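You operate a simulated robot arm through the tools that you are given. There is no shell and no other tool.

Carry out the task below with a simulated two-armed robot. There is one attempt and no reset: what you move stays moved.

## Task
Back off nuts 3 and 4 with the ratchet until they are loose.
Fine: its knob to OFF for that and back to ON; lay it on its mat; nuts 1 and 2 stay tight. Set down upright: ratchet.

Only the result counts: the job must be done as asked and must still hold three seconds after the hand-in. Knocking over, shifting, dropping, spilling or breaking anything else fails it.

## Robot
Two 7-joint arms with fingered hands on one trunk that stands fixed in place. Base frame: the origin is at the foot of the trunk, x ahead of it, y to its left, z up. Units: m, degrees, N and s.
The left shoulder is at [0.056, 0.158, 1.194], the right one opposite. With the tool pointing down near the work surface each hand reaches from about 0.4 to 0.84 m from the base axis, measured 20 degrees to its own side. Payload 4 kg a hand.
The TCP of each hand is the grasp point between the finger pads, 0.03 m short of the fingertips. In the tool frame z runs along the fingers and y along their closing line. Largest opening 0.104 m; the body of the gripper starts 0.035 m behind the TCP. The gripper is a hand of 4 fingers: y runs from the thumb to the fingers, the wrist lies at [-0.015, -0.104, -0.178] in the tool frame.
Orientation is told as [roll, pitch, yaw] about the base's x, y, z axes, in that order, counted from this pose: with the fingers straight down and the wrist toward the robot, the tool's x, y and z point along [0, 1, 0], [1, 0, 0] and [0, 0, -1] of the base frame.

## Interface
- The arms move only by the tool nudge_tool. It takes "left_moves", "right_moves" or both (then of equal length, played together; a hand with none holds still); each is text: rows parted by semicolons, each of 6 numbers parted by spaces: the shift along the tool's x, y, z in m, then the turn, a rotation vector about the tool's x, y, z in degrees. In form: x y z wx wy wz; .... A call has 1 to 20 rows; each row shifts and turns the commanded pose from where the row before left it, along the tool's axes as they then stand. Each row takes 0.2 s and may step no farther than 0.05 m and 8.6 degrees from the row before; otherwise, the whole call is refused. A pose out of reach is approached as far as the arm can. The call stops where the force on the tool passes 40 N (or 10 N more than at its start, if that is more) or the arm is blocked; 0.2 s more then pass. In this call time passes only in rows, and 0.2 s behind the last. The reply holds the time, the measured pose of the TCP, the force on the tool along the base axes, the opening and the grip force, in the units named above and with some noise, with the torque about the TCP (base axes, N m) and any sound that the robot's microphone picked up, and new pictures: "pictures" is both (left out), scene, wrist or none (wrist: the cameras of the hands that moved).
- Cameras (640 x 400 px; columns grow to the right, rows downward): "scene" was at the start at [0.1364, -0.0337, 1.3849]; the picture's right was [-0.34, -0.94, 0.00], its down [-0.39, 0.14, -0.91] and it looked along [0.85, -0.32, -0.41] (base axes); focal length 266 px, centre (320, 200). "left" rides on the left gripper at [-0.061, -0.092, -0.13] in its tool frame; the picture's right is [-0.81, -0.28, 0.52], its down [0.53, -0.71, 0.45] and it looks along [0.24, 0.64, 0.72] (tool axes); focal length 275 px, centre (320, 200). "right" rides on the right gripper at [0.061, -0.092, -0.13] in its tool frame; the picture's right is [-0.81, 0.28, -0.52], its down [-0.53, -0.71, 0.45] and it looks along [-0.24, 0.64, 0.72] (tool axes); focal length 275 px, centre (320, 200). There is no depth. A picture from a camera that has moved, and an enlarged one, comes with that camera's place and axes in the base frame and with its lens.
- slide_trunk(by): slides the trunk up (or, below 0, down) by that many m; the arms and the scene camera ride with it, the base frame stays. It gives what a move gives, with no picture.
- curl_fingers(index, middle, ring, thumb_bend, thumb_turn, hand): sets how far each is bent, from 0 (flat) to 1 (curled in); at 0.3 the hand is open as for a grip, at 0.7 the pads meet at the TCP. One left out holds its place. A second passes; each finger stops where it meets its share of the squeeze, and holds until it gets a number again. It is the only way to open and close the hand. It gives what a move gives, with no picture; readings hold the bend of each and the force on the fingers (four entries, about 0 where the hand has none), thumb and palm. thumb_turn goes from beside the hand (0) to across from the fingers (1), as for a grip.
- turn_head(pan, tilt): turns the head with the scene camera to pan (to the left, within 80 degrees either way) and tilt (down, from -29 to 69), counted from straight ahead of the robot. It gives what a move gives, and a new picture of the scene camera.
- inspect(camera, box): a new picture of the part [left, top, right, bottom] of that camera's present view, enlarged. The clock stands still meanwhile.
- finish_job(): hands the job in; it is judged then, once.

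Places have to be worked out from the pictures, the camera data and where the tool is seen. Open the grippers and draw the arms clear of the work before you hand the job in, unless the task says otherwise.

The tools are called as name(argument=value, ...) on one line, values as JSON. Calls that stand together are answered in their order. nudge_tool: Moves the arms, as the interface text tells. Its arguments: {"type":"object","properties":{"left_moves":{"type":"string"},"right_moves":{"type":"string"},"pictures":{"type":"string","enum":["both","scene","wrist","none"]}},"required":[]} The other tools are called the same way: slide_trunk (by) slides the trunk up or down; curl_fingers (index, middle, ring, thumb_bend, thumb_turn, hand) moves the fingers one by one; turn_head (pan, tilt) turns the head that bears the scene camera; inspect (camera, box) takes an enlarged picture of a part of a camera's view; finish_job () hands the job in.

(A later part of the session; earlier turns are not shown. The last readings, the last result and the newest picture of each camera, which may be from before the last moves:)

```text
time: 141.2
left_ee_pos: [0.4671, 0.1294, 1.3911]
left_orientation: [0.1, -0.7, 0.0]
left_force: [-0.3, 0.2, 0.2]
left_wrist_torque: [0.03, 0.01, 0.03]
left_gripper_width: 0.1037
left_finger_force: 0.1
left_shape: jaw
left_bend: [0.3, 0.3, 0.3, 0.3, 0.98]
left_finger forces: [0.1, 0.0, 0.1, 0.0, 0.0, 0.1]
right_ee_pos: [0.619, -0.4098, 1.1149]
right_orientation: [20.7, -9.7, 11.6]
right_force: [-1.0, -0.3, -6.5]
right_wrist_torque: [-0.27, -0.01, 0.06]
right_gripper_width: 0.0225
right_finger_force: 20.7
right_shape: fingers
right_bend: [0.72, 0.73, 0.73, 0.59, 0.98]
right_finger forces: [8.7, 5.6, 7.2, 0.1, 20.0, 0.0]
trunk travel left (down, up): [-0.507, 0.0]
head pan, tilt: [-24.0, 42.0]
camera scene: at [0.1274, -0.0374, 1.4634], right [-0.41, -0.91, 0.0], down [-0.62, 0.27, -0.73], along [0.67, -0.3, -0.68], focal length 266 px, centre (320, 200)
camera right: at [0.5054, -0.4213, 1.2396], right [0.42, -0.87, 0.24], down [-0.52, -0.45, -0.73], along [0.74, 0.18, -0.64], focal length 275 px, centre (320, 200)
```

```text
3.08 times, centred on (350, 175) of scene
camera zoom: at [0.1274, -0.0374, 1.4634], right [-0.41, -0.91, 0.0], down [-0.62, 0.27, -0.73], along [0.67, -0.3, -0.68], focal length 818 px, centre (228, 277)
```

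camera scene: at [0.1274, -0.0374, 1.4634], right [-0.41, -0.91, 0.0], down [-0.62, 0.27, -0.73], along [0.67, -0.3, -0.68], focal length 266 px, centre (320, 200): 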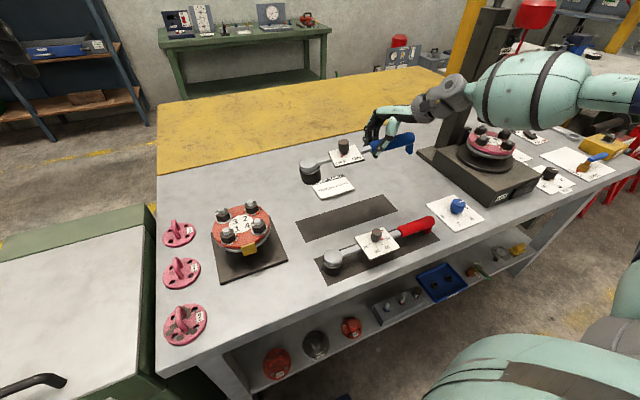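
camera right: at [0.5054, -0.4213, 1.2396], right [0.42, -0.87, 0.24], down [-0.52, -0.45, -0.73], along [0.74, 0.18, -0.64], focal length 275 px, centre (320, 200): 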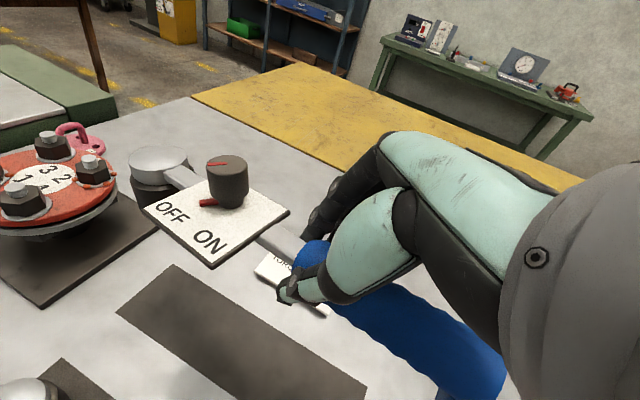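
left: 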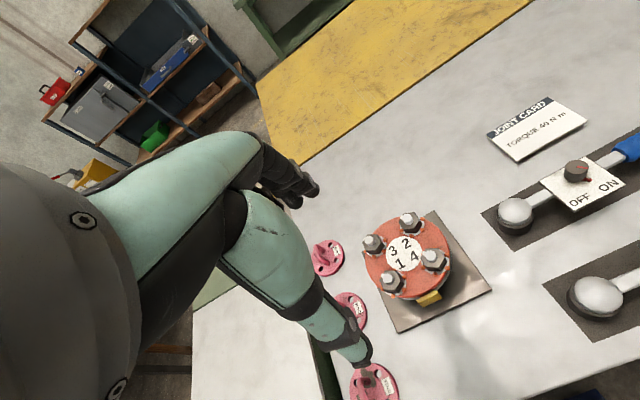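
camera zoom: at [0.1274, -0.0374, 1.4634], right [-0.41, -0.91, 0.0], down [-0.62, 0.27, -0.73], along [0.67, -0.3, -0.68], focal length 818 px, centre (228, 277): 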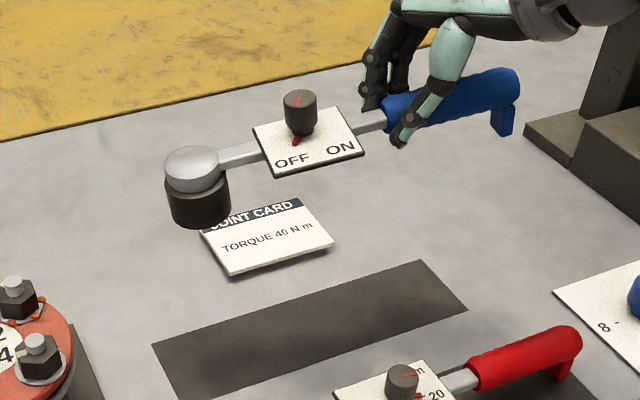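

Over the mat now, reachable by pure trunk motion. I trim the direction by +5° and x by +11 mm so the tool lies along the mat, then lower the trunk 15 cm.

nudge_tool(right_moves="0 0.0112 0.002 1.73 0.83 -4.62", pictures="none")

slide_trunk(by=-0.14)

turn_head(pan=-28, tilt=42)

inspect(camera="scene", box=[230, 90, 400, 220])

```text
time: 141.6
left_ee_pos: [0.4693, 0.1308, 1.3903]
left_orientation: [0.0, -0.6, 0.1]
left_force: [1.0, -0.1, 0.0]
left_wrist_torque: [-0.01, 0.01, 0.0]
left_gripper_width: 0.104
left_finger_force: 0.1
left_shape: jaw
left_bend: [0.3, 0.3, 0.3, 0.3, 0.98]
left_finger forces: [0.1, 0.0, 0.0, 0.0, 0.0, 0.0]
right_ee_pos: [0.6325, -0.4035, 1.1164]
right_orientation: [20.5, -9.5, 16.7]
right_force: [0.2, 1.0, -6.6]
right_wrist_torque: [-0.26, -0.03, -0.01]
right_gripper_width: 0.0225
right_finger_force: 20.6
right_shape: fingers
right_bend: [0.72, 0.73, 0.73, 0.59, 0.98]
right_finger forces: [8.9, 5.6, 6.7, 0.0, 19.8, 0.0]
trunk travel left (down, up): [-0.507, 0.0]
head pan, tilt: [-24.0, 42.0]
```

```text
time: 143.3
left_ee_pos: [0.4679, 0.1311, 1.2506]
left_orientation: [0.0, -0.7, -0.1]
left_force: [-0.1, -0.1, 0.0]
left_wrist_torque: [0.0, -0.01, -0.03]
left_gripper_width: 0.1037
left_finger_force: 0.0
left_shape: jaw
left_bend: [0.3, 0.3, 0.3, 0.3, 0.98]
left_finger forces: [0.0, 0.1, 0.0, 0.1, 0.0, 0.0]
right_ee_pos: [0.6306, -0.4049, 0.9762]
right_orientation: [20.6, -9.6, 16.6]
right_force: [-0.7, 0.6, -7.6]
right_wrist_torque: [-0.25, -0.06, 0.0]
right_gripper_width: 0.0226
right_finger_force: 20.1
right_shape: fingers
right_bend: [0.72, 0.73, 0.73, 0.59, 0.98]
right_finger forces: [8.9, 5.7, 6.9, 0.0, 19.8, 0.0]
trunk travel left (down, up): [-0.367, 0.14]
head pan, tilt: [-24.0, 42.0]
```

```text
time: 143.9
left_ee_pos: [0.466, 0.1302, 1.2491]
left_orientation: [0.0, -0.6, 0.0]
left_force: [0.3, -0.4, -0.6]
left_wrist_torque: [0.01, -0.03, -0.03]
left_gripper_width: 0.1042
left_finger_force: 0.1
left_shape: jaw
left_bend: [0.3, 0.3, 0.3, 0.3, 0.98]
left_finger forces: [0.1, 0.0, 0.0, 0.1, 0.0, 0.1]
right_ee_pos: [0.6299, -0.4052, 0.9761]
right_orientation: [20.6, -9.7, 16.6]
right_force: [-0.1, -0.2, -7.0]
right_wrist_torque: [-0.26, -0.04, -0.01]
right_gripper_width: 0.0225
right_finger_force: 20.7
right_shape: fingers
right_bend: [0.72, 0.73, 0.73, 0.59, 0.98]
right_finger forces: [8.9, 5.6, 6.8, 0.0, 19.9, 0.1]
trunk travel left (down, up): [-0.367, 0.14]
head pan, tilt: [-28.0, 42.0]
camera scene: at [0.1239, -0.0415, 1.3234], right [-0.47, -0.88, 0.01], down [-0.6, 0.31, -0.73], along [0.65, -0.35, -0.68], focal length 266 px, centre (320, 200)
```

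scene: 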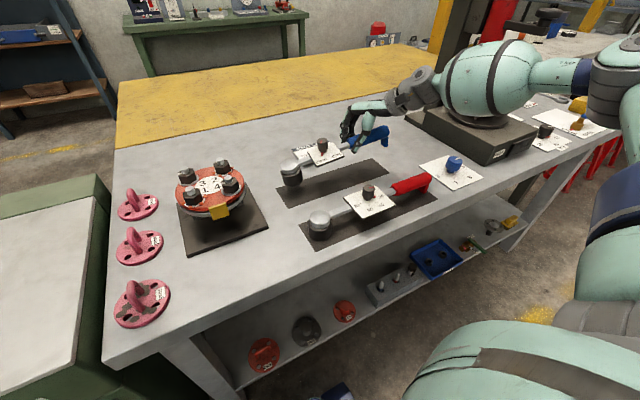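

```text
3.08 times, centred on (315, 155) of scene
camera zoom: at [0.1239, -0.0415, 1.3234], right [-0.47, -0.88, 0.01], down [-0.6, 0.31, -0.73], along [0.65, -0.35, -0.68], focal length 818 px, centre (335, 338)
```

zoom: 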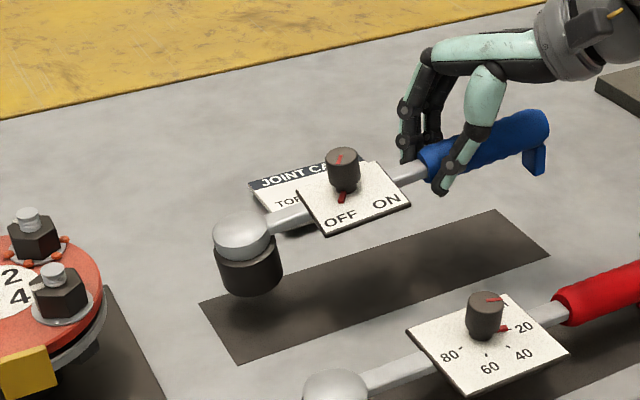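

The tool hovers over the mat about 5° head-down. I level it, shift 1 cm in +x, and look again.

nudge_tool(right_moves="-0.0067 0.0083 -0.001 -0.73 2.38 0.15; 0 0 0 -0.73 2.38 0.15", pictures="none")

slide_trunk(by=-0.04)

inspect(camera="scene", box=[240, 80, 410, 210])

inspect(camera="right", box=[80, 100, 480, 400])

```text
time: 144.5
left_ee_pos: [0.4675, 0.1301, 1.2508]
left_orientation: [0.1, -0.7, 0.0]
left_force: [0.5, -0.4, -0.4]
left_wrist_torque: [0.0, 0.02, -0.01]
left_gripper_width: 0.104
left_finger_force: 0.1
left_shape: jaw
left_bend: [0.3, 0.3, 0.3, 0.3, 0.98]
left_finger forces: [0.0, 0.0, 0.0, 0.0, 0.0, 0.0]
right_ee_pos: [0.6297, -0.4044, 0.9848]
right_orientation: [25.3, -10.8, 15.8]
right_force: [-0.7, 0.0, -6.2]
right_wrist_torque: [-0.27, -0.06, -0.02]
right_gripper_width: 0.0222
right_finger_force: 20.3
right_shape: fingers
right_bend: [0.72, 0.73, 0.73, 0.59, 0.98]
right_finger forces: [8.9, 5.6, 7.0, 0.0, 19.9, 0.0]
right hand out of reach, approached as far as the arm can: row 1, 2
trunk travel left (down, up): [-0.367, 0.14]
head pan, tilt: [-28.0, 42.0]
```

```text
time: 145.4
left_ee_pos: [0.4668, 0.1296, 1.21]
left_orientation: [0.1, -0.7, 0.0]
left_force: [-0.9, 0.1, 0.0]
left_wrist_torque: [0.01, 0.01, 0.03]
left_gripper_width: 0.104
left_finger_force: 0.0
left_shape: jaw
left_bend: [0.3, 0.3, 0.3, 0.3, 0.98]
left_finger forces: [0.0, 0.0, 0.1, 0.0, 0.0, 0.0]
right_ee_pos: [0.6296, -0.4043, 0.9463]
right_orientation: [25.3, -10.8, 15.7]
right_force: [0.3, 0.6, -7.9]
right_wrist_torque: [-0.25, -0.05, -0.03]
right_gripper_width: 0.0227
right_finger_force: 20.4
right_shape: fingers
right_bend: [0.72, 0.73, 0.73, 0.59, 0.98]
right_finger forces: [8.9, 5.7, 6.9, 0.0, 19.9, 0.1]
trunk travel left (down, up): [-0.327, 0.18]
head pan, tilt: [-28.0, 42.0]
```

```text
3.08 times, centred on (325, 145) of scene
camera zoom: at [0.1231, -0.0413, 1.2834], right [-0.47, -0.88, 0.01], down [-0.6, 0.31, -0.73], along [0.65, -0.35, -0.68], focal length 818 px, centre (305, 369)
```

zoom: 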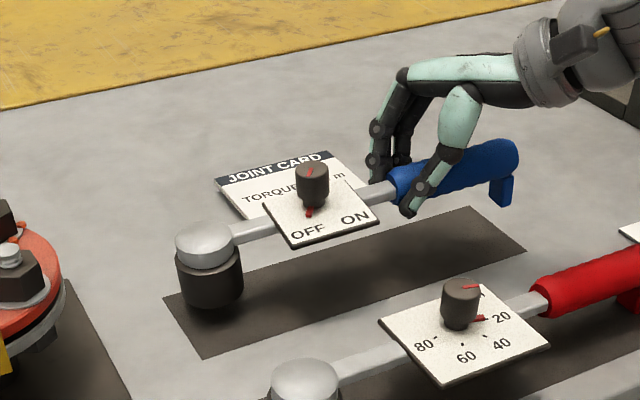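

```text
1.33 times, centred on (280, 250) of right
camera zoom: at [0.5173, -0.4363, 1.0681], right [0.5, -0.85, 0.17], down [-0.48, -0.43, -0.76], along [0.72, 0.3, -0.63], focal length 367 px, centre (373, 133)
```

zoom: 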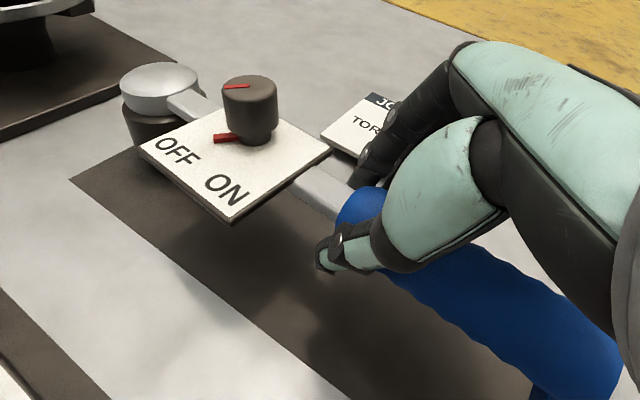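

Level now, but the head should go about 2 cm in +x and 1 cm in -y to lie centred on the mat. I try that shift.

nudge_tool(right_moves="-0.0083 0.0079 -0.0023 0 0 0; -0.0083 0.0079 -0.0023 0 0 0", pictures="none")

inspect(camera="scene", box=[240, 80, 410, 210])

```text
time: 146.0
left_ee_pos: [0.4685, 0.1312, 1.2102]
left_orientation: [0.2, -0.7, 0.0]
left_force: [-0.2, -0.1, 0.0]
left_wrist_torque: [0.0, 0.03, 0.02]
left_gripper_width: 0.104
left_finger_force: 0.1
left_shape: jaw
left_bend: [0.3, 0.3, 0.3, 0.3, 0.98]
left_finger forces: [0.0, 0.0, 0.0, 0.0, 0.1, 0.1]
right_ee_pos: [0.6375, -0.4099, 0.9558]
right_orientation: [25.2, -10.6, 15.5]
right_force: [0.2, 0.8, -7.5]
right_wrist_torque: [-0.29, -0.05, 0.02]
right_gripper_width: 0.0222
right_finger_force: 21.1
right_shape: fingers
right_bend: [0.72, 0.73, 0.73, 0.59, 0.98]
right_finger forces: [9.1, 5.7, 6.9, 0.0, 19.9, 0.0]
right hand out of reach, approached as far as the arm can: row 1, 2
trunk travel left (down, up): [-0.327, 0.18]
head pan, tilt: [-28.0, 42.0]
```

```text
3.08 times, centred on (325, 145) of scene
camera zoom: at [0.1232, -0.0415, 1.2835], right [-0.47, -0.88, 0.01], down [-0.6, 0.31, -0.73], along [0.65, -0.35, -0.68], focal length 818 px, centre (305, 369)
```

zoom: 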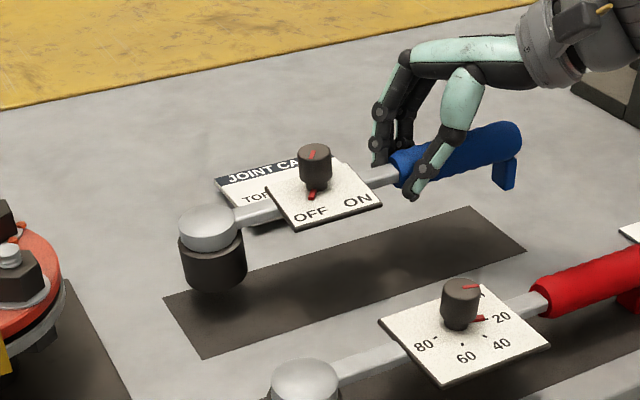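

It moved partly (trading height, which the trunk can compensate). I repeat once more, then lower the trunk to near touch-down.

nudge_tool(right_moves="-0.0083 0.0079 -0.0023 0 0 0; -0.0083 0.0079 -0.0023 0 0 0", pictures="none")

slide_trunk(by=-0.035)

inspect(camera="scene", box=[240, 70, 410, 200])

```text
time: 146.6
left_ee_pos: [0.467, 0.1303, 1.2094]
left_orientation: [0.1, -0.7, 0.0]
left_force: [-0.9, 1.4, 0.5]
left_wrist_torque: [-0.01, 0.0, 0.01]
left_gripper_width: 0.1042
left_finger_force: 0.0
left_shape: jaw
left_bend: [0.3, 0.3, 0.3, 0.3, 0.98]
left_finger forces: [0.0, 0.0, 0.0, 0.1, 0.0, 0.1]
right_ee_pos: [0.6418, -0.4179, 0.9672]
right_orientation: [25.2, -10.7, 15.5]
right_force: [-0.7, -0.7, -6.8]
right_wrist_torque: [-0.31, 0.01, -0.03]
right_gripper_width: 0.0224
right_finger_force: 20.9
right_shape: fingers
right_bend: [0.72, 0.73, 0.73, 0.59, 0.98]
right_finger forces: [9.1, 5.8, 7.0, 0.1, 19.9, 0.0]
right hand out of reach, approached as far as the arm can: row 1, 2
trunk travel left (down, up): [-0.327, 0.18]
head pan, tilt: [-28.0, 42.0]
```

```text
time: 147.3
left_ee_pos: [0.4676, 0.1302, 1.1755]
left_orientation: [0.1, -0.7, 0.0]
left_force: [-0.2, 0.1, 0.4]
left_wrist_torque: [0.03, 0.02, -0.02]
left_gripper_width: 0.1039
left_finger_force: 0.0
left_shape: jaw
left_bend: [0.3, 0.3, 0.3, 0.3, 0.98]
left_finger forces: [0.1, 0.1, 0.1, 0.0, 0.0, 0.0]
right_ee_pos: [0.6425, -0.4172, 0.9323]
right_orientation: [25.1, -10.7, 15.6]
right_force: [0.0, 0.4, -6.8]
right_wrist_torque: [-0.25, 0.0, -0.01]
right_gripper_width: 0.0224
right_finger_force: 21.0
right_shape: fingers
right_bend: [0.72, 0.73, 0.73, 0.59, 0.98]
right_finger forces: [9.1, 5.8, 6.8, 0.0, 19.8, 0.0]
trunk travel left (down, up): [-0.292, 0.215]
head pan, tilt: [-28.0, 42.0]
```

```text
3.08 times, centred on (325, 135) of scene
camera zoom: at [0.1224, -0.0414, 1.2488], right [-0.47, -0.88, 0.01], down [-0.6, 0.31, -0.73], along [0.65, -0.35, -0.68], focal length 818 px, centre (305, 400)
```

zoom: 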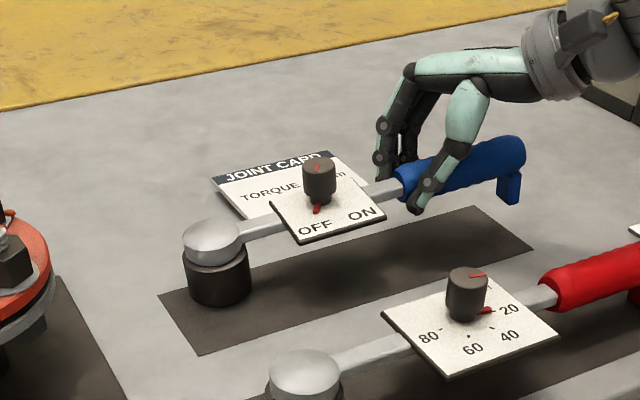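

The socket end lies within the mat; the handle's foot is a bit past the far end. I shift 7 mm in +y and lower further.

nudge_tool(right_moves="0.0059 0.0019 0.0032 0 0 0", pictures="none")

slide_trunk(by=-0.012)

inspect(camera="scene", box=[240, 70, 410, 200])

```text
time: 147.8
left_ee_pos: [0.4667, 0.1297, 1.1744]
left_orientation: [0.1, -0.6, 0.0]
left_force: [-1.8, 0.1, 0.6]
left_wrist_torque: [0.01, 0.0, 0.02]
left_gripper_width: 0.104
left_finger_force: 0.1
left_shape: jaw
left_bend: [0.3, 0.3, 0.3, 0.3, 0.98]
left_finger forces: [0.0, 0.1, 0.0, 0.0, 0.0, 0.0]
right_ee_pos: [0.6414, -0.4103, 0.9313]
right_orientation: [25.2, -10.5, 15.6]
right_force: [0.3, -0.1, -7.3]
right_wrist_torque: [-0.28, -0.05, -0.03]
right_gripper_width: 0.0225
right_finger_force: 21.0
right_shape: fingers
right_bend: [0.72, 0.73, 0.73, 0.59, 0.98]
right_finger forces: [9.1, 5.7, 6.7, 0.0, 19.9, 0.1]
trunk travel left (down, up): [-0.292, 0.215]
head pan, tilt: [-28.0, 42.0]
```

```text
time: 148.3
left_ee_pos: [0.4677, 0.1296, 1.1636]
left_orientation: [0.0, -0.8, 0.0]
left_force: [0.5, 0.3, -0.2]
left_wrist_torque: [0.05, 0.0, -0.02]
left_gripper_width: 0.1039
left_finger_force: 0.1
left_shape: jaw
left_bend: [0.3, 0.3, 0.3, 0.3, 0.98]
left_finger forces: [0.0, 0.0, 0.0, 0.0, 0.0, 0.1]
right_ee_pos: [0.6422, -0.4105, 0.92]
right_orientation: [25.2, -10.7, 15.5]
right_force: [-0.2, 1.0, -6.7]
right_wrist_torque: [-0.04, -0.04, 0.0]
right_gripper_width: 0.0223
right_finger_force: 20.1
right_shape: fingers
right_bend: [0.72, 0.73, 0.73, 0.59, 0.98]
right_finger forces: [9.0, 5.6, 5.7, 0.0, 19.5, 0.1]
trunk travel left (down, up): [-0.28, 0.227]
head pan, tilt: [-28.0, 42.0]
```

```text
3.08 times, centred on (325, 135) of scene
camera zoom: at [0.1227, -0.0414, 1.2369], right [-0.47, -0.88, 0.01], down [-0.6, 0.31, -0.73], along [0.65, -0.35, -0.68], focal length 818 px, centre (305, 400)
```

zoom: 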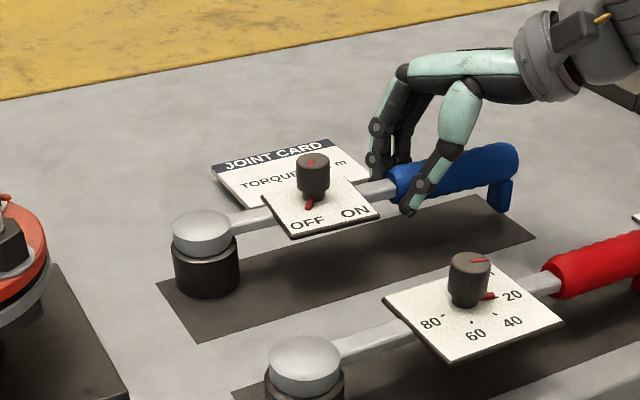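

The socket has touched the mat, inside its outline. I lower another 9 mm so the handle's foot comes down, then check.

slide_trunk(by=-0.009)

inspect(camera="scene", box=[240, 60, 410, 190])

inspect(camera="right", box=[80, 100, 480, 400])

```text
time: 148.9
left_ee_pos: [0.4676, 0.1314, 1.1545]
left_orientation: [0.1, -0.7, 0.0]
left_force: [-0.3, 0.4, -0.3]
left_wrist_torque: [0.01, -0.07, 0.03]
left_gripper_width: 0.1038
left_finger_force: 0.0
left_shape: jaw
left_bend: [0.3, 0.3, 0.3, 0.3, 0.98]
left_finger forces: [0.0, 0.1, 0.0, 0.0, 0.1, 0.0]
right_ee_pos: [0.6411, -0.4111, 0.9125]
right_orientation: [25.2, -10.8, 15.5]
right_force: [0.7, -0.5, -2.5]
right_wrist_torque: [0.02, -0.02, -0.01]
right_gripper_width: 0.0217
right_finger_force: 20.7
right_shape: fingers
right_bend: [0.72, 0.73, 0.73, 0.59, 0.98]
right_finger forces: [9.6, 5.8, 5.3, 0.1, 20.0, 0.1]
trunk travel left (down, up): [-0.271, 0.236]
head pan, tilt: [-28.0, 42.0]
```

```text
3.08 times, centred on (325, 125) of scene
camera zoom: at [0.1218, -0.0412, 1.2281], right [-0.47, -0.88, 0.01], down [-0.6, 0.31, -0.73], along [0.65, -0.35, -0.68], focal length 818 px, centre (305, 431)
```

zoom: 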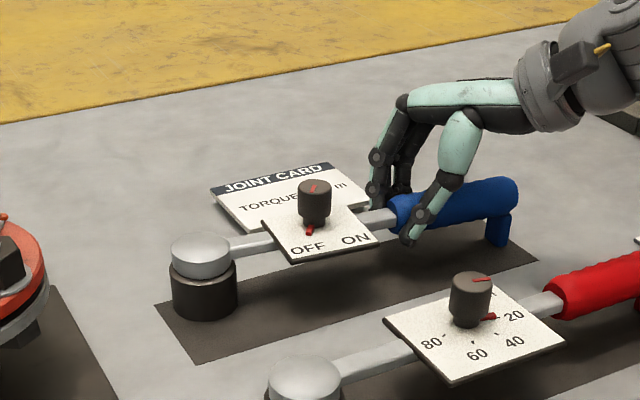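

```text
1.33 times, centred on (280, 250) of right
camera zoom: at [0.5297, -0.4422, 1.0352], right [0.49, -0.85, 0.17], down [-0.48, -0.43, -0.76], along [0.72, 0.29, -0.63], focal length 367 px, centre (373, 133)
```

zoom: 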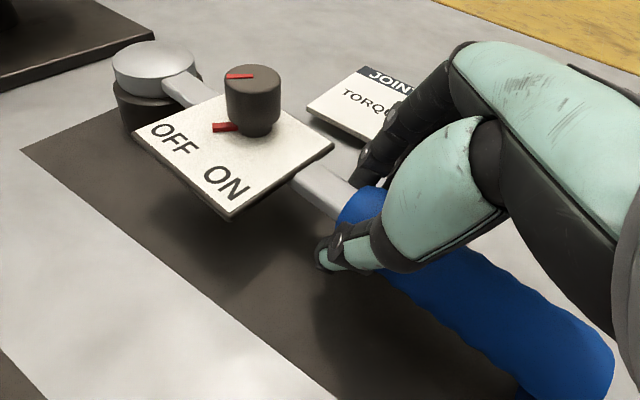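

Resting on the mat with the foot inside the outline (only -2.5 N left on the hand). I open the fingers and withdraw along the tool axis.

curl_fingers(hand="right", index=0.32, middle=0.32, ring=0.32, thumb_bend=0.32)

inspect(camera="scene", box=[240, 60, 410, 190])

slide_trunk(by=0.06)

inspect(camera="scene", box=[240, 80, 410, 210])

```text
time: 149.9
left_ee_pos: [0.4675, 0.1298, 1.1564]
left_orientation: [0.2, -0.7, 0.0]
left_force: [0.9, 0.2, -0.2]
left_wrist_torque: [0.01, -0.02, -0.01]
left_gripper_width: 0.104
left_finger_force: 0.1
left_shape: jaw
left_bend: [0.3, 0.3, 0.3, 0.3, 0.98]
left_finger forces: [0.0, 0.1, 0.0, 0.0, 0.0, 0.1]
right_ee_pos: [0.6413, -0.4105, 0.9119]
right_orientation: [25.1, -10.7, 15.6]
right_force: [0.2, 0.1, -0.1]
right_wrist_torque: [0.01, 0.02, -0.01]
right_gripper_width: 0.0976
right_finger_force: 0.1
right_shape: fingers
right_bend: [0.32, 0.32, 0.32, 0.32, 0.98]
right_finger forces: [0.0, 0.0, 0.1, 0.0, 0.0, 0.0]
trunk travel left (down, up): [-0.271, 0.236]
head pan, tilt: [-28.0, 42.0]
```

```text
3.08 times, centred on (325, 125) of scene
camera zoom: at [0.1217, -0.0411, 1.2282], right [-0.47, -0.88, 0.01], down [-0.6, 0.31, -0.73], along [0.65, -0.35, -0.68], focal length 818 px, centre (305, 431)
```

zoom: 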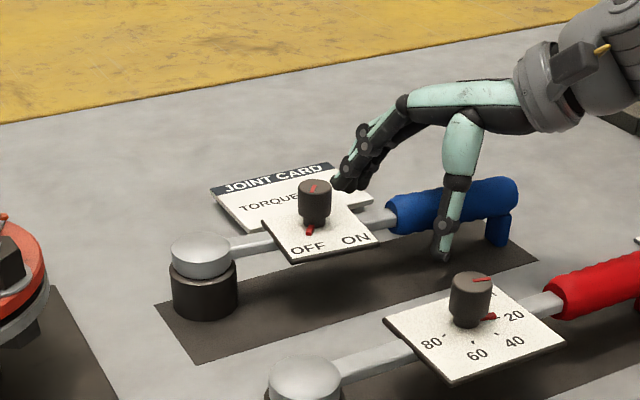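

```text
time: 150.9
left_ee_pos: [0.4668, 0.1309, 1.2141]
left_orientation: [0.2, -0.7, 0.0]
left_force: [0.6, 0.2, -0.4]
left_wrist_torque: [0.02, -0.03, -0.02]
left_gripper_width: 0.1039
left_finger_force: 0.1
left_shape: jaw
left_bend: [0.3, 0.3, 0.3, 0.3, 0.98]
left_finger forces: [0.0, 0.0, 0.0, 0.0, 0.0, 0.0]
right_ee_pos: [0.6418, -0.4105, 0.9708]
right_orientation: [25.1, -10.7, 15.6]
right_force: [-0.4, 0.2, 0.3]
right_wrist_torque: [0.0, -0.02, -0.01]
right_gripper_width: 0.0976
right_finger_force: 0.1
right_shape: fingers
right_bend: [0.32, 0.32, 0.32, 0.32, 0.98]
right_finger forces: [0.0, 0.1, 0.0, 0.0, 0.0, 0.0]
trunk travel left (down, up): [-0.331, 0.176]
head pan, tilt: [-28.0, 42.0]
```

```text
3.08 times, centred on (325, 145) of scene
camera zoom: at [0.1226, -0.0411, 1.2876], right [-0.47, -0.88, 0.01], down [-0.6, 0.31, -0.73], along [0.65, -0.35, -0.68], focal length 818 px, centre (305, 369)
```

zoom: 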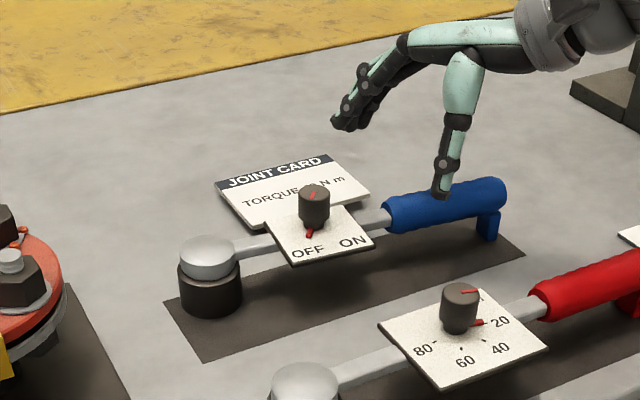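

The ratchet lies upright on its mat. Now the knob must return to ON. I raise the trunk to its starting height and bring the hand back to vertical.

slide_trunk(by=0.069)

nudge_tool(right_moves="0 0 -0.02 2.7 -6.3 0.6; 0 -0.01 -0.02 2.7 -6.3 0.6; 0 -0.02 -0.01 2.7 -6.3 0.6; 0 -0.03 -0.01 2.6 -6.2 0.5; 0 -0.035 0 0 0 0; 0 -0.035 0 0 0 0", pictures="scene")

```text
time: 152.0
left_ee_pos: [0.4659, 0.1292, 1.2838]
left_orientation: [0.0, -0.7, 0.0]
left_force: [0.0, -0.1, -0.1]
left_wrist_torque: [0.01, -0.02, -0.03]
left_gripper_width: 0.1042
left_finger_force: 0.0
left_shape: jaw
left_bend: [0.3, 0.3, 0.3, 0.3, 0.98]
left_finger forces: [0.0, 0.0, 0.0, 0.0, 0.0, 0.0]
right_ee_pos: [0.642, -0.4104, 1.0395]
right_orientation: [25.1, -10.7, 15.6]
right_force: [-0.5, -0.1, 0.2]
right_wrist_torque: [0.01, -0.01, 0.0]
right_gripper_width: 0.0977
right_finger_force: 0.1
right_shape: fingers
right_bend: [0.32, 0.32, 0.32, 0.32, 0.98]
right_finger forces: [0.0, 0.0, 0.0, 0.0, 0.0, 0.1]
trunk travel left (down, up): [-0.4, 0.107]
head pan, tilt: [-28.0, 42.0]
```

```text
time: 153.4
left_ee_pos: [0.4648, 0.13, 1.2844]
left_orientation: [0.1, -0.7, 0.1]
left_force: [-0.4, 0.5, -0.1]
left_wrist_torque: [0.04, -0.02, 0.04]
left_gripper_width: 0.1042
left_finger_force: 0.0
left_shape: jaw
left_bend: [0.3, 0.3, 0.3, 0.3, 0.98]
left_finger forces: [0.0, 0.1, 0.1, 0.0, 0.0, 0.0]
right_ee_pos: [0.5164, -0.463, 1.0934]
right_orientation: [0.0, 0.1, 15.6]
right_force: [-0.3, -0.4, 0.4]
right_wrist_torque: [0.02, 0.01, 0.05]
right_gripper_width: 0.0979
right_finger_force: 0.1
right_shape: fingers
right_bend: [0.32, 0.32, 0.32, 0.32, 0.98]
right_finger forces: [0.0, 0.0, 0.1, 0.1, 0.1, 0.1]
trunk travel left (down, up): [-0.4, 0.107]
head pan, tilt: [-28.0, 42.0]
camera scene: at [0.122, -0.0421, 1.3569], right [-0.47, -0.88, 0.01], down [-0.6, 0.31, -0.74], along [0.65, -0.35, -0.68], focal length 266 px, centre (320, 200)
```

scene: 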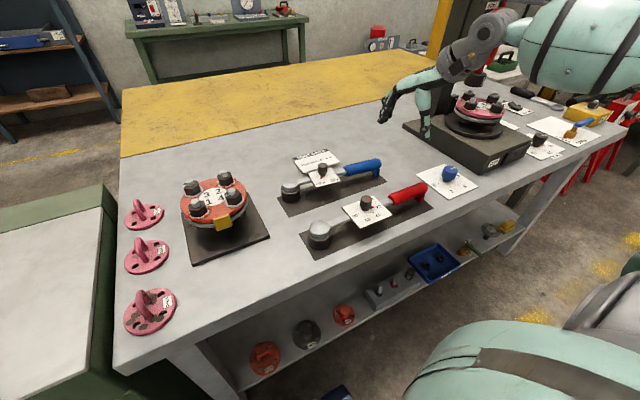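

The hand is vertical and free. I repeat the route that worked: pull back and up, yaw to 50°, then go over the knob.

nudge_tool(right_moves="0.014 -0.022 -0.0275 0 0 0; 0.014 -0.022 -0.0275 0 0 0; 0.014 -0.022 -0.0275 0 0 0; 0.014 -0.022 -0.0275 0 0 0; 0 0 0 0 0 -8; 0 0 0 0 0 -8; 0 0 0 0 0 -8; 0 0 0 0 0 -8; 0 0 0 0 0 -2.4", pictures="none")

nudge_tool(right_moves="-0.0121 0.0268 0.0263 0 0 0; -0.0121 0.0268 0.0263 0 0 0; -0.0121 0.0268 0.0263 0 0 0; -0.0121 0.0268 0.0263 0 0 0; -0.0121 0.0268 0.0263 0 0 0; -0.0121 0.0268 0.0263 0 0 0; -0.0121 0.0268 0.0263 0 0 0; -0.0121 0.0268 0.02 0 0 0", pictures="wrist")

inspect(camera="scene", box=[260, 120, 400, 225])

```text
time: 155.4
left_ee_pos: [0.4664, 0.131, 1.2825]
left_orientation: [0.1, -0.8, 0.0]
left_force: [-0.6, 0.7, -0.4]
left_wrist_torque: [0.0, 0.0, -0.03]
left_gripper_width: 0.1042
left_finger_force: 0.0
left_shape: jaw
left_bend: [0.3, 0.3, 0.3, 0.3, 0.98]
left_finger forces: [0.0, 0.1, 0.0, 0.0, 0.0, 0.0]
right_ee_pos: [0.4179, -0.4326, 1.2053]
right_orientation: [-0.1, 0.3, 50.0]
right_force: [-0.3, -0.1, 0.5]
right_wrist_torque: [0.0, 0.0, 0.0]
right_gripper_width: 0.0979
right_finger_force: 0.0
right_shape: fingers
right_bend: [0.32, 0.32, 0.32, 0.32, 0.98]
right_finger forces: [0.0, 0.0, 0.0, 0.0, 0.0, 0.0]
trunk travel left (down, up): [-0.4, 0.107]
head pan, tilt: [-28.0, 42.0]
```

```text
time: 157.2
left_ee_pos: [0.4686, 0.1317, 1.2824]
left_orientation: [0.0, -0.6, 0.0]
left_force: [0.2, 0.6, -0.2]
left_wrist_torque: [-0.01, -0.02, 0.0]
left_gripper_width: 0.1038
left_finger_force: 0.1
left_shape: jaw
left_bend: [0.3, 0.3, 0.3, 0.3, 0.98]
left_finger forces: [0.0, 0.0, 0.0, 0.0, 0.0, 0.0]
right_ee_pos: [0.6259, -0.3286, 0.999]
right_orientation: [0.2, 0.2, 50.0]
right_force: [0.4, 0.1, -0.3]
right_wrist_torque: [-0.02, 0.01, 0.01]
right_gripper_width: 0.0979
right_finger_force: 0.2
right_shape: fingers
right_bend: [0.32, 0.32, 0.32, 0.32, 0.98]
right_finger forces: [0.1, 0.0, 0.1, 0.1, 0.1, 0.0]
trunk travel left (down, up): [-0.4, 0.107]
head pan, tilt: [-28.0, 42.0]
camera right: at [0.5207, -0.3596, 1.1271], right [0.8, -0.31, 0.51], down [-0.05, -0.89, -0.45], along [0.6, 0.34, -0.73], focal length 275 px, centre (320, 200)
```

right: 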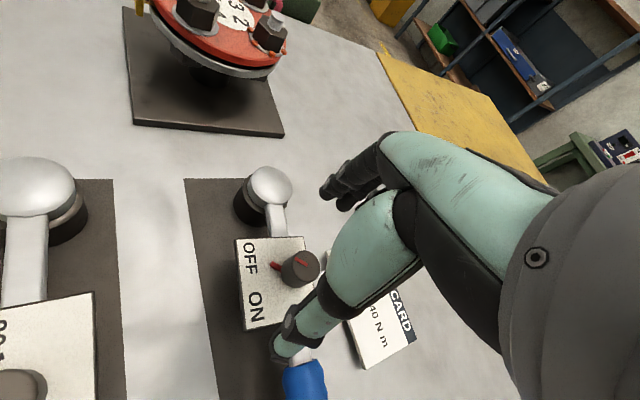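

```text
3.81 times, centred on (330, 172) of scene
camera zoom: at [0.1251, -0.0403, 1.3567], right [-0.47, -0.88, 0.01], down [-0.6, 0.31, -0.73], along [0.65, -0.35, -0.68], focal length 1012 px, centre (282, 305)
```

zoom: 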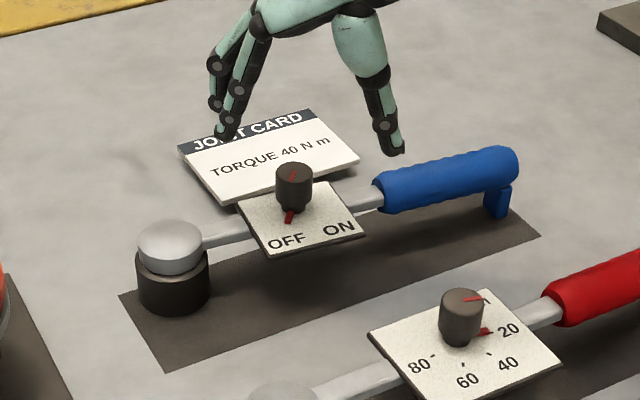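

Knob found at (0.635, -0.327). I wind the hand clockwise to yaw 18° in the air, so that I can then turn the knob counter-clockwise.

nudge_tool(right_moves="0 0 0 0 0 8; 0 0 0 0 0 8; 0 0 0 0 0 8; 0 0 0 0 0 8", pictures="wrist")

```text
time: 158.2
left_ee_pos: [0.4668, 0.1323, 1.2841]
left_orientation: [0.0, -0.7, 0.0]
left_force: [-0.4, 0.4, -0.4]
left_wrist_torque: [0.01, -0.01, -0.01]
left_gripper_width: 0.104
left_finger_force: 0.0
left_shape: jaw
left_bend: [0.3, 0.3, 0.3, 0.3, 0.98]
left_finger forces: [0.1, 0.0, 0.0, 0.0, 0.0, 0.0]
right_ee_pos: [0.6255, -0.3316, 0.9991]
right_orientation: [-0.1, 0.2, 17.9]
right_force: [-0.1, 0.1, -1.4]
right_wrist_torque: [0.0, 0.0, 0.0]
right_gripper_width: 0.0978
right_finger_force: 0.2
right_shape: fingers
right_bend: [0.32, 0.32, 0.32, 0.32, 0.98]
right_finger forces: [0.0, 0.0, 0.0, 0.0, 0.0, 0.1]
trunk travel left (down, up): [-0.4, 0.107]
head pan, tilt: [-28.0, 42.0]
camera right: at [0.5213, -0.3012, 1.1275], right [0.51, -0.68, 0.52], down [-0.51, -0.73, -0.45], along [0.69, -0.03, -0.73], focal length 275 px, centre (320, 200)
```

right: 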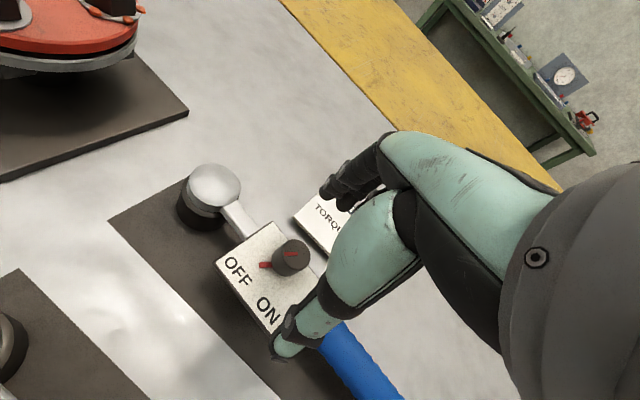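

Knob at (0.636, -0.326). I centre and lower to 0.944.

nudge_tool(right_moves="0.002 0.0117 0.01 0 0 0; 0 0 0.024 0 0 0; 0 0 0.021 0 0 0", pictures="wrist")

inspect(camera="scene", box=[260, 120, 400, 225])

```text
time: 159.0
left_ee_pos: [0.4666, 0.1319, 1.2828]
left_orientation: [0.0, -0.6, 0.0]
left_force: [0.6, -0.4, -0.3]
left_wrist_torque: [0.01, 0.0, 0.04]
left_gripper_width: 0.1038
left_finger_force: 0.1
left_shape: jaw
left_bend: [0.3, 0.3, 0.3, 0.3, 0.98]
left_finger forces: [0.1, 0.1, 0.0, 0.0, 0.0, 0.1]
right_ee_pos: [0.636, -0.3287, 0.9442]
right_orientation: [0.1, 0.2, 18.1]
right_force: [-0.2, -0.3, 0.2]
right_wrist_torque: [-0.02, 0.01, -0.03]
right_gripper_width: 0.0977
right_finger_force: 0.0
right_shape: fingers
right_bend: [0.32, 0.32, 0.32, 0.32, 0.98]
right_finger forces: [0.0, 0.1, 0.1, 0.1, 0.0, 0.0]
trunk travel left (down, up): [-0.4, 0.107]
head pan, tilt: [-28.0, 42.0]
camera right: at [0.5317, -0.299, 1.0726], right [0.51, -0.69, 0.52], down [-0.51, -0.73, -0.45], along [0.69, -0.03, -0.73], focal length 275 px, centre (320, 200)
```

right: 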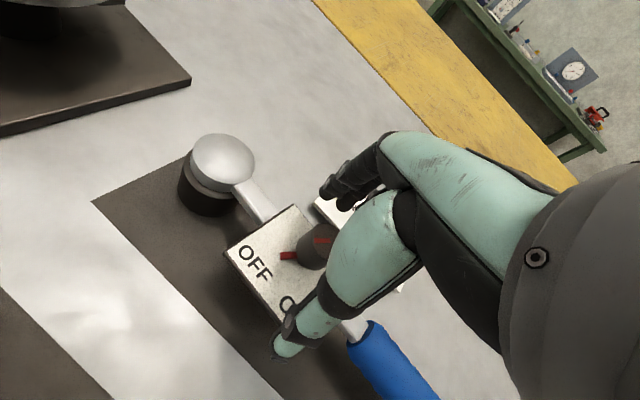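

```text
3.81 times, centred on (330, 172) of scene
camera zoom: at [0.1237, -0.0415, 1.3567], right [-0.47, -0.88, 0.01], down [-0.6, 0.31, -0.73], along [0.65, -0.35, -0.68], focal length 1012 px, centre (282, 305)
```

zoom: 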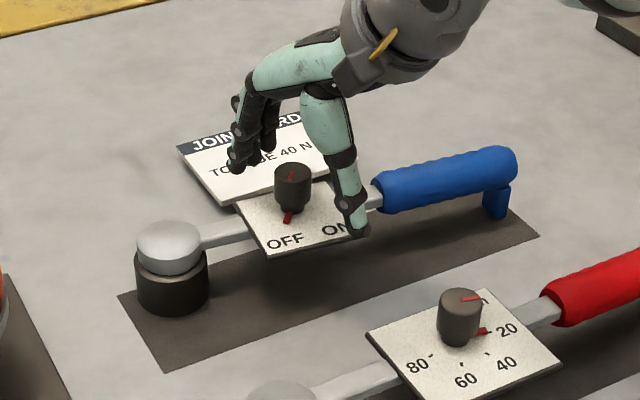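

I fine-centre by about 4 mm and grip the knob, then turn counter-clockwise 32°.

nudge_tool(right_moves="0.0025 0.0025 0 0 0 0", pictures="none")

curl_fingers(hand="right", index=0.5, middle=0.68, ring=0.5, thumb_bend=0.68)

nudge_tool(right_moves="0 0 0 0 0 -8; 0 0 0 0 0 -8; 0 0 0 0 0 -8; 0 0 0 0 0 -8", pictures="wrist")

inspect(camera="scene", box=[260, 120, 400, 225])

```text
time: 159.4
left_ee_pos: [0.4662, 0.1302, 1.2841]
left_orientation: [0.1, -0.7, 0.0]
left_force: [-0.2, -0.4, -0.4]
left_wrist_torque: [0.04, 0.01, -0.02]
left_gripper_width: 0.1041
left_finger_force: 0.0
left_shape: jaw
left_bend: [0.3, 0.3, 0.3, 0.3, 0.98]
left_finger forces: [0.1, 0.0, 0.0, 0.0, 0.0, 0.0]
right_ee_pos: [0.6386, -0.3258, 0.9422]
right_orientation: [0.1, 0.3, 18.0]
right_force: [0.0, 0.2, -0.3]
right_wrist_torque: [-0.03, -0.05, 0.01]
right_gripper_width: 0.0979
right_finger_force: 0.1
right_shape: fingers
right_bend: [0.32, 0.32, 0.32, 0.32, 0.98]
right_finger forces: [0.1, 0.1, 0.0, 0.0, 0.0, 0.0]
trunk travel left (down, up): [-0.4, 0.107]
head pan, tilt: [-28.0, 42.0]
```

```text
time: 160.4
left_ee_pos: [0.4677, 0.1306, 1.2842]
left_orientation: [0.1, -0.7, -0.1]
left_force: [-0.8, 0.8, -0.5]
left_wrist_torque: [-0.01, 0.0, 0.03]
left_gripper_width: 0.1038
left_finger_force: 0.1
left_shape: jaw
left_bend: [0.3, 0.3, 0.3, 0.3, 0.98]
left_finger forces: [0.0, 0.0, 0.0, 0.1, 0.1, 0.0]
right_ee_pos: [0.638, -0.3257, 0.9426]
right_orientation: [0.2, 0.2, 18.2]
right_force: [2.5, 0.9, 1.0]
right_wrist_torque: [0.03, -0.06, 0.06]
right_gripper_width: 0.0354
right_finger_force: 4.5
right_shape: fingers
right_bend: [0.5, 0.62, 0.5, 0.64, 1.0]
right_finger forces: [0.0, 5.4, 0.0, 0.0, 3.5, 0.0]
trunk travel left (down, up): [-0.4, 0.107]
head pan, tilt: [-28.0, 42.0]
```

```text
time: 161.4
left_ee_pos: [0.4686, 0.1295, 1.2836]
left_orientation: [0.0, -0.7, 0.0]
left_force: [-0.5, 0.0, 0.8]
left_wrist_torque: [-0.02, 0.01, -0.03]
left_gripper_width: 0.104
left_finger_force: 0.0
left_shape: jaw
left_bend: [0.3, 0.3, 0.3, 0.3, 0.98]
left_finger forces: [0.0, 0.1, 0.0, 0.0, 0.0, 0.0]
right_ee_pos: [0.6312, -0.3237, 0.9472]
right_orientation: [0.3, 0.3, 50.1]
right_force: [1.2, -0.5, 0.4]
right_wrist_torque: [0.01, -0.03, -0.02]
right_gripper_width: 0.0358
right_finger_force: 4.0
right_shape: fingers
right_bend: [0.5, 0.63, 0.5, 0.63, 1.0]
right_finger forces: [0.1, 4.3, 0.0, 0.1, 4.1, 0.0]
right hand out of reach, approached as far as the arm can: row 4
trunk travel left (down, up): [-0.4, 0.107]
head pan, tilt: [-28.0, 42.0]
camera right: at [0.527, -0.3543, 1.0763], right [0.8, -0.31, 0.51], down [-0.05, -0.89, -0.45], along [0.6, 0.34, -0.73], focal length 275 px, centre (320, 200)
```

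right: 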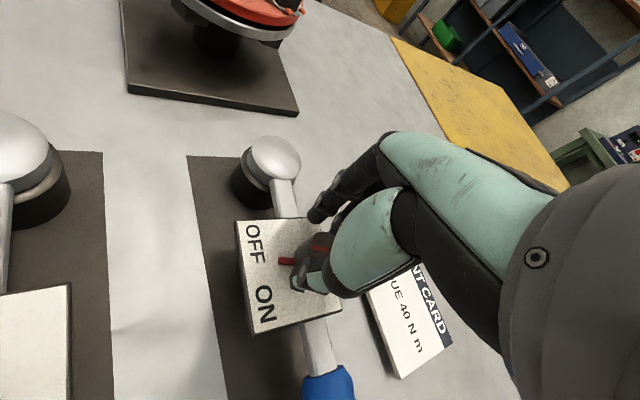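

```text
3.81 times, centred on (330, 172) of scene
camera zoom: at [0.1245, -0.0417, 1.3566], right [-0.47, -0.88, 0.01], down [-0.6, 0.31, -0.73], along [0.65, -0.35, -0.68], focal length 1012 px, centre (282, 305)
```

zoom: 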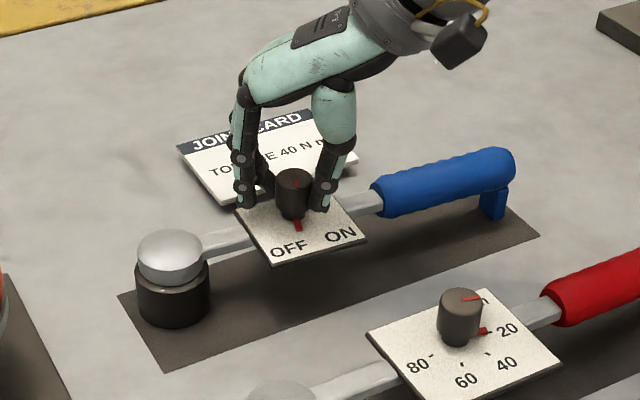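

The pointer is half-way. Since I hold the knob, I drag the ratchet 8 mm toward the robot to centre it on the mat, then release and wind back for the second half.

nudge_tool(right_moves="0.0061 -0.0051 0 0 0 0", pictures="none")

curl_fingers(hand="right", index=0.35, middle=0.35, ring=0.35, thumb_bend=0.35)

nudge_tool(right_moves="0 0 -0.023 0 0 0; 0 0 -0.023 0 0 0; 0 0 0 0 0 8; 0 0 0 0 0 8; 0 0 0 0 0 8; 0 0 0 0 0 8", pictures="wrist")

inspect(camera="scene", box=[260, 120, 400, 225])

```text
time: 161.8
left_ee_pos: [0.4662, 0.1291, 1.2844]
left_orientation: [0.1, -0.7, 0.1]
left_force: [0.4, -0.8, 0.1]
left_wrist_torque: [-0.02, 0.0, 0.01]
left_gripper_width: 0.1041
left_finger_force: 0.1
left_shape: jaw
left_bend: [0.3, 0.3, 0.3, 0.3, 0.98]
left_finger forces: [0.1, 0.0, 0.0, 0.0, 0.1, 0.1]
right_ee_pos: [0.6237, -0.3211, 0.9476]
right_orientation: [0.1, 0.2, 50.1]
right_force: [-0.6, 1.0, -0.1]
right_wrist_torque: [0.07, -0.01, -0.01]
right_gripper_width: 0.0358
right_finger_force: 3.7
right_shape: fingers
right_bend: [0.5, 0.63, 0.5, 0.63, 1.0]
right_finger forces: [0.0, 4.2, 0.0, 0.0, 3.7, 0.0]
trunk travel left (down, up): [-0.4, 0.107]
head pan, tilt: [-28.0, 42.0]
```

```text
time: 162.8
left_ee_pos: [0.4676, 0.1306, 1.284]
left_orientation: [0.1, -0.6, -0.1]
left_force: [0.1, 0.3, 0.1]
left_wrist_torque: [0.02, -0.01, -0.04]
left_gripper_width: 0.1039
left_finger_force: 0.1
left_shape: jaw
left_bend: [0.3, 0.3, 0.3, 0.3, 0.98]
left_finger forces: [0.0, 0.0, 0.0, 0.0, 0.0, 0.0]
right_ee_pos: [0.6241, -0.3238, 0.9487]
right_orientation: [0.2, 0.2, 50.1]
right_force: [-0.3, -0.9, 0.3]
right_wrist_torque: [-0.03, 0.01, 0.01]
right_gripper_width: 0.09
right_finger_force: 0.1
right_shape: fingers
right_bend: [0.35, 0.35, 0.35, 0.35, 0.98]
right_finger forces: [0.0, 0.0, 0.0, 0.0, 0.0, 0.1]
trunk travel left (down, up): [-0.4, 0.107]
head pan, tilt: [-28.0, 42.0]
```

```text
time: 164.2
left_ee_pos: [0.4666, 0.1318, 1.282]
left_orientation: [0.0, -0.7, 0.0]
left_force: [0.1, 0.0, 0.8]
left_wrist_torque: [-0.01, 0.0, -0.04]
left_gripper_width: 0.104
left_finger_force: 0.0
left_shape: jaw
left_bend: [0.3, 0.3, 0.3, 0.3, 0.98]
left_finger forces: [0.1, 0.0, 0.1, 0.1, 0.1, 0.0]
right_ee_pos: [0.6238, -0.3226, 0.9963]
right_orientation: [-0.2, 0.3, 18.0]
right_force: [-0.4, 0.1, 0.9]
right_wrist_torque: [-0.02, 0.02, -0.05]
right_gripper_width: 0.0903
right_finger_force: 0.0
right_shape: fingers
right_bend: [0.35, 0.35, 0.35, 0.35, 0.98]
right_finger forces: [0.0, 0.0, 0.0, 0.0, 0.0, 0.0]
trunk travel left (down, up): [-0.4, 0.107]
head pan, tilt: [-28.0, 42.0]
camera right: at [0.5191, -0.2926, 1.1254], right [0.51, -0.68, 0.52], down [-0.51, -0.73, -0.45], along [0.69, -0.04, -0.73], focal length 275 px, centre (320, 200)
```

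right: 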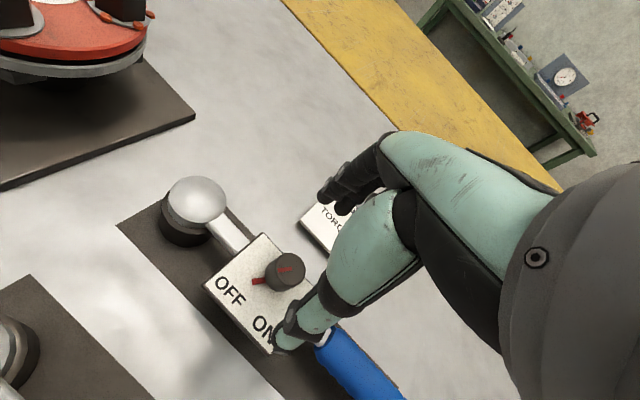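

```text
3.81 times, centred on (330, 172) of scene
camera zoom: at [0.1235, -0.0397, 1.3569], right [-0.47, -0.88, 0.01], down [-0.6, 0.31, -0.74], along [0.65, -0.35, -0.68], focal length 1012 px, centre (282, 305)
```

zoom: 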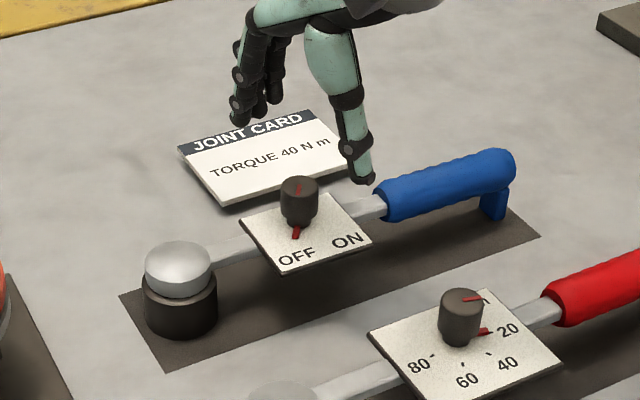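

I look closely at the pointer's present position.

inspect(camera="right", box=[190, 220, 330, 360])

inspect(camera="scene", box=[305, 150, 355, 200])

```text
2.86 times, centred on (260, 290) of right
camera zoom: at [0.5191, -0.2926, 1.1254], right [0.51, -0.68, 0.52], down [-0.51, -0.73, -0.45], along [0.69, -0.04, -0.73], focal length 786 px, centre (491, -57)
```

zoom: 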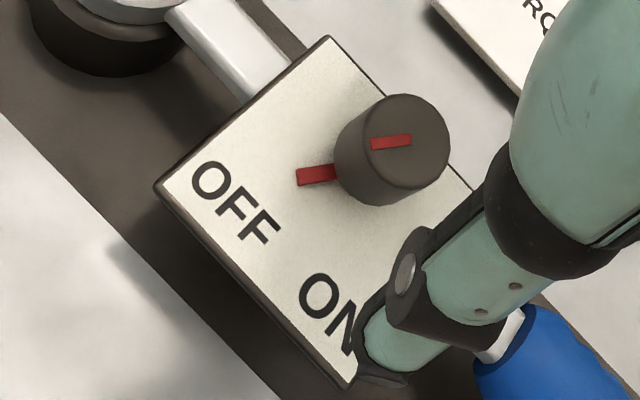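

```text
8.00 times, centred on (330, 175) of scene
camera zoom: at [0.1235, -0.0397, 1.3569], right [-0.47, -0.88, 0.01], down [-0.6, 0.31, -0.74], along [0.65, -0.35, -0.68], focal length 2126 px, centre (240, 400)
```

zoom: 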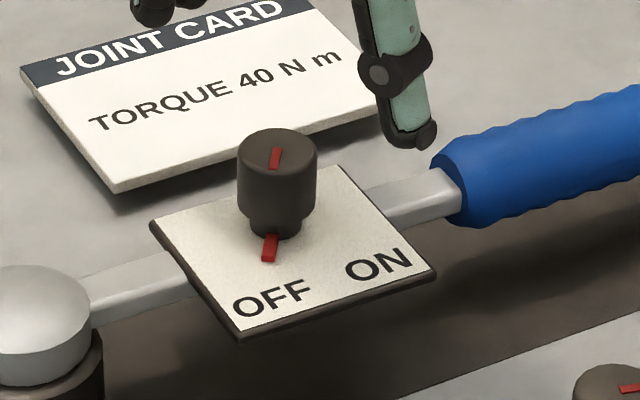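

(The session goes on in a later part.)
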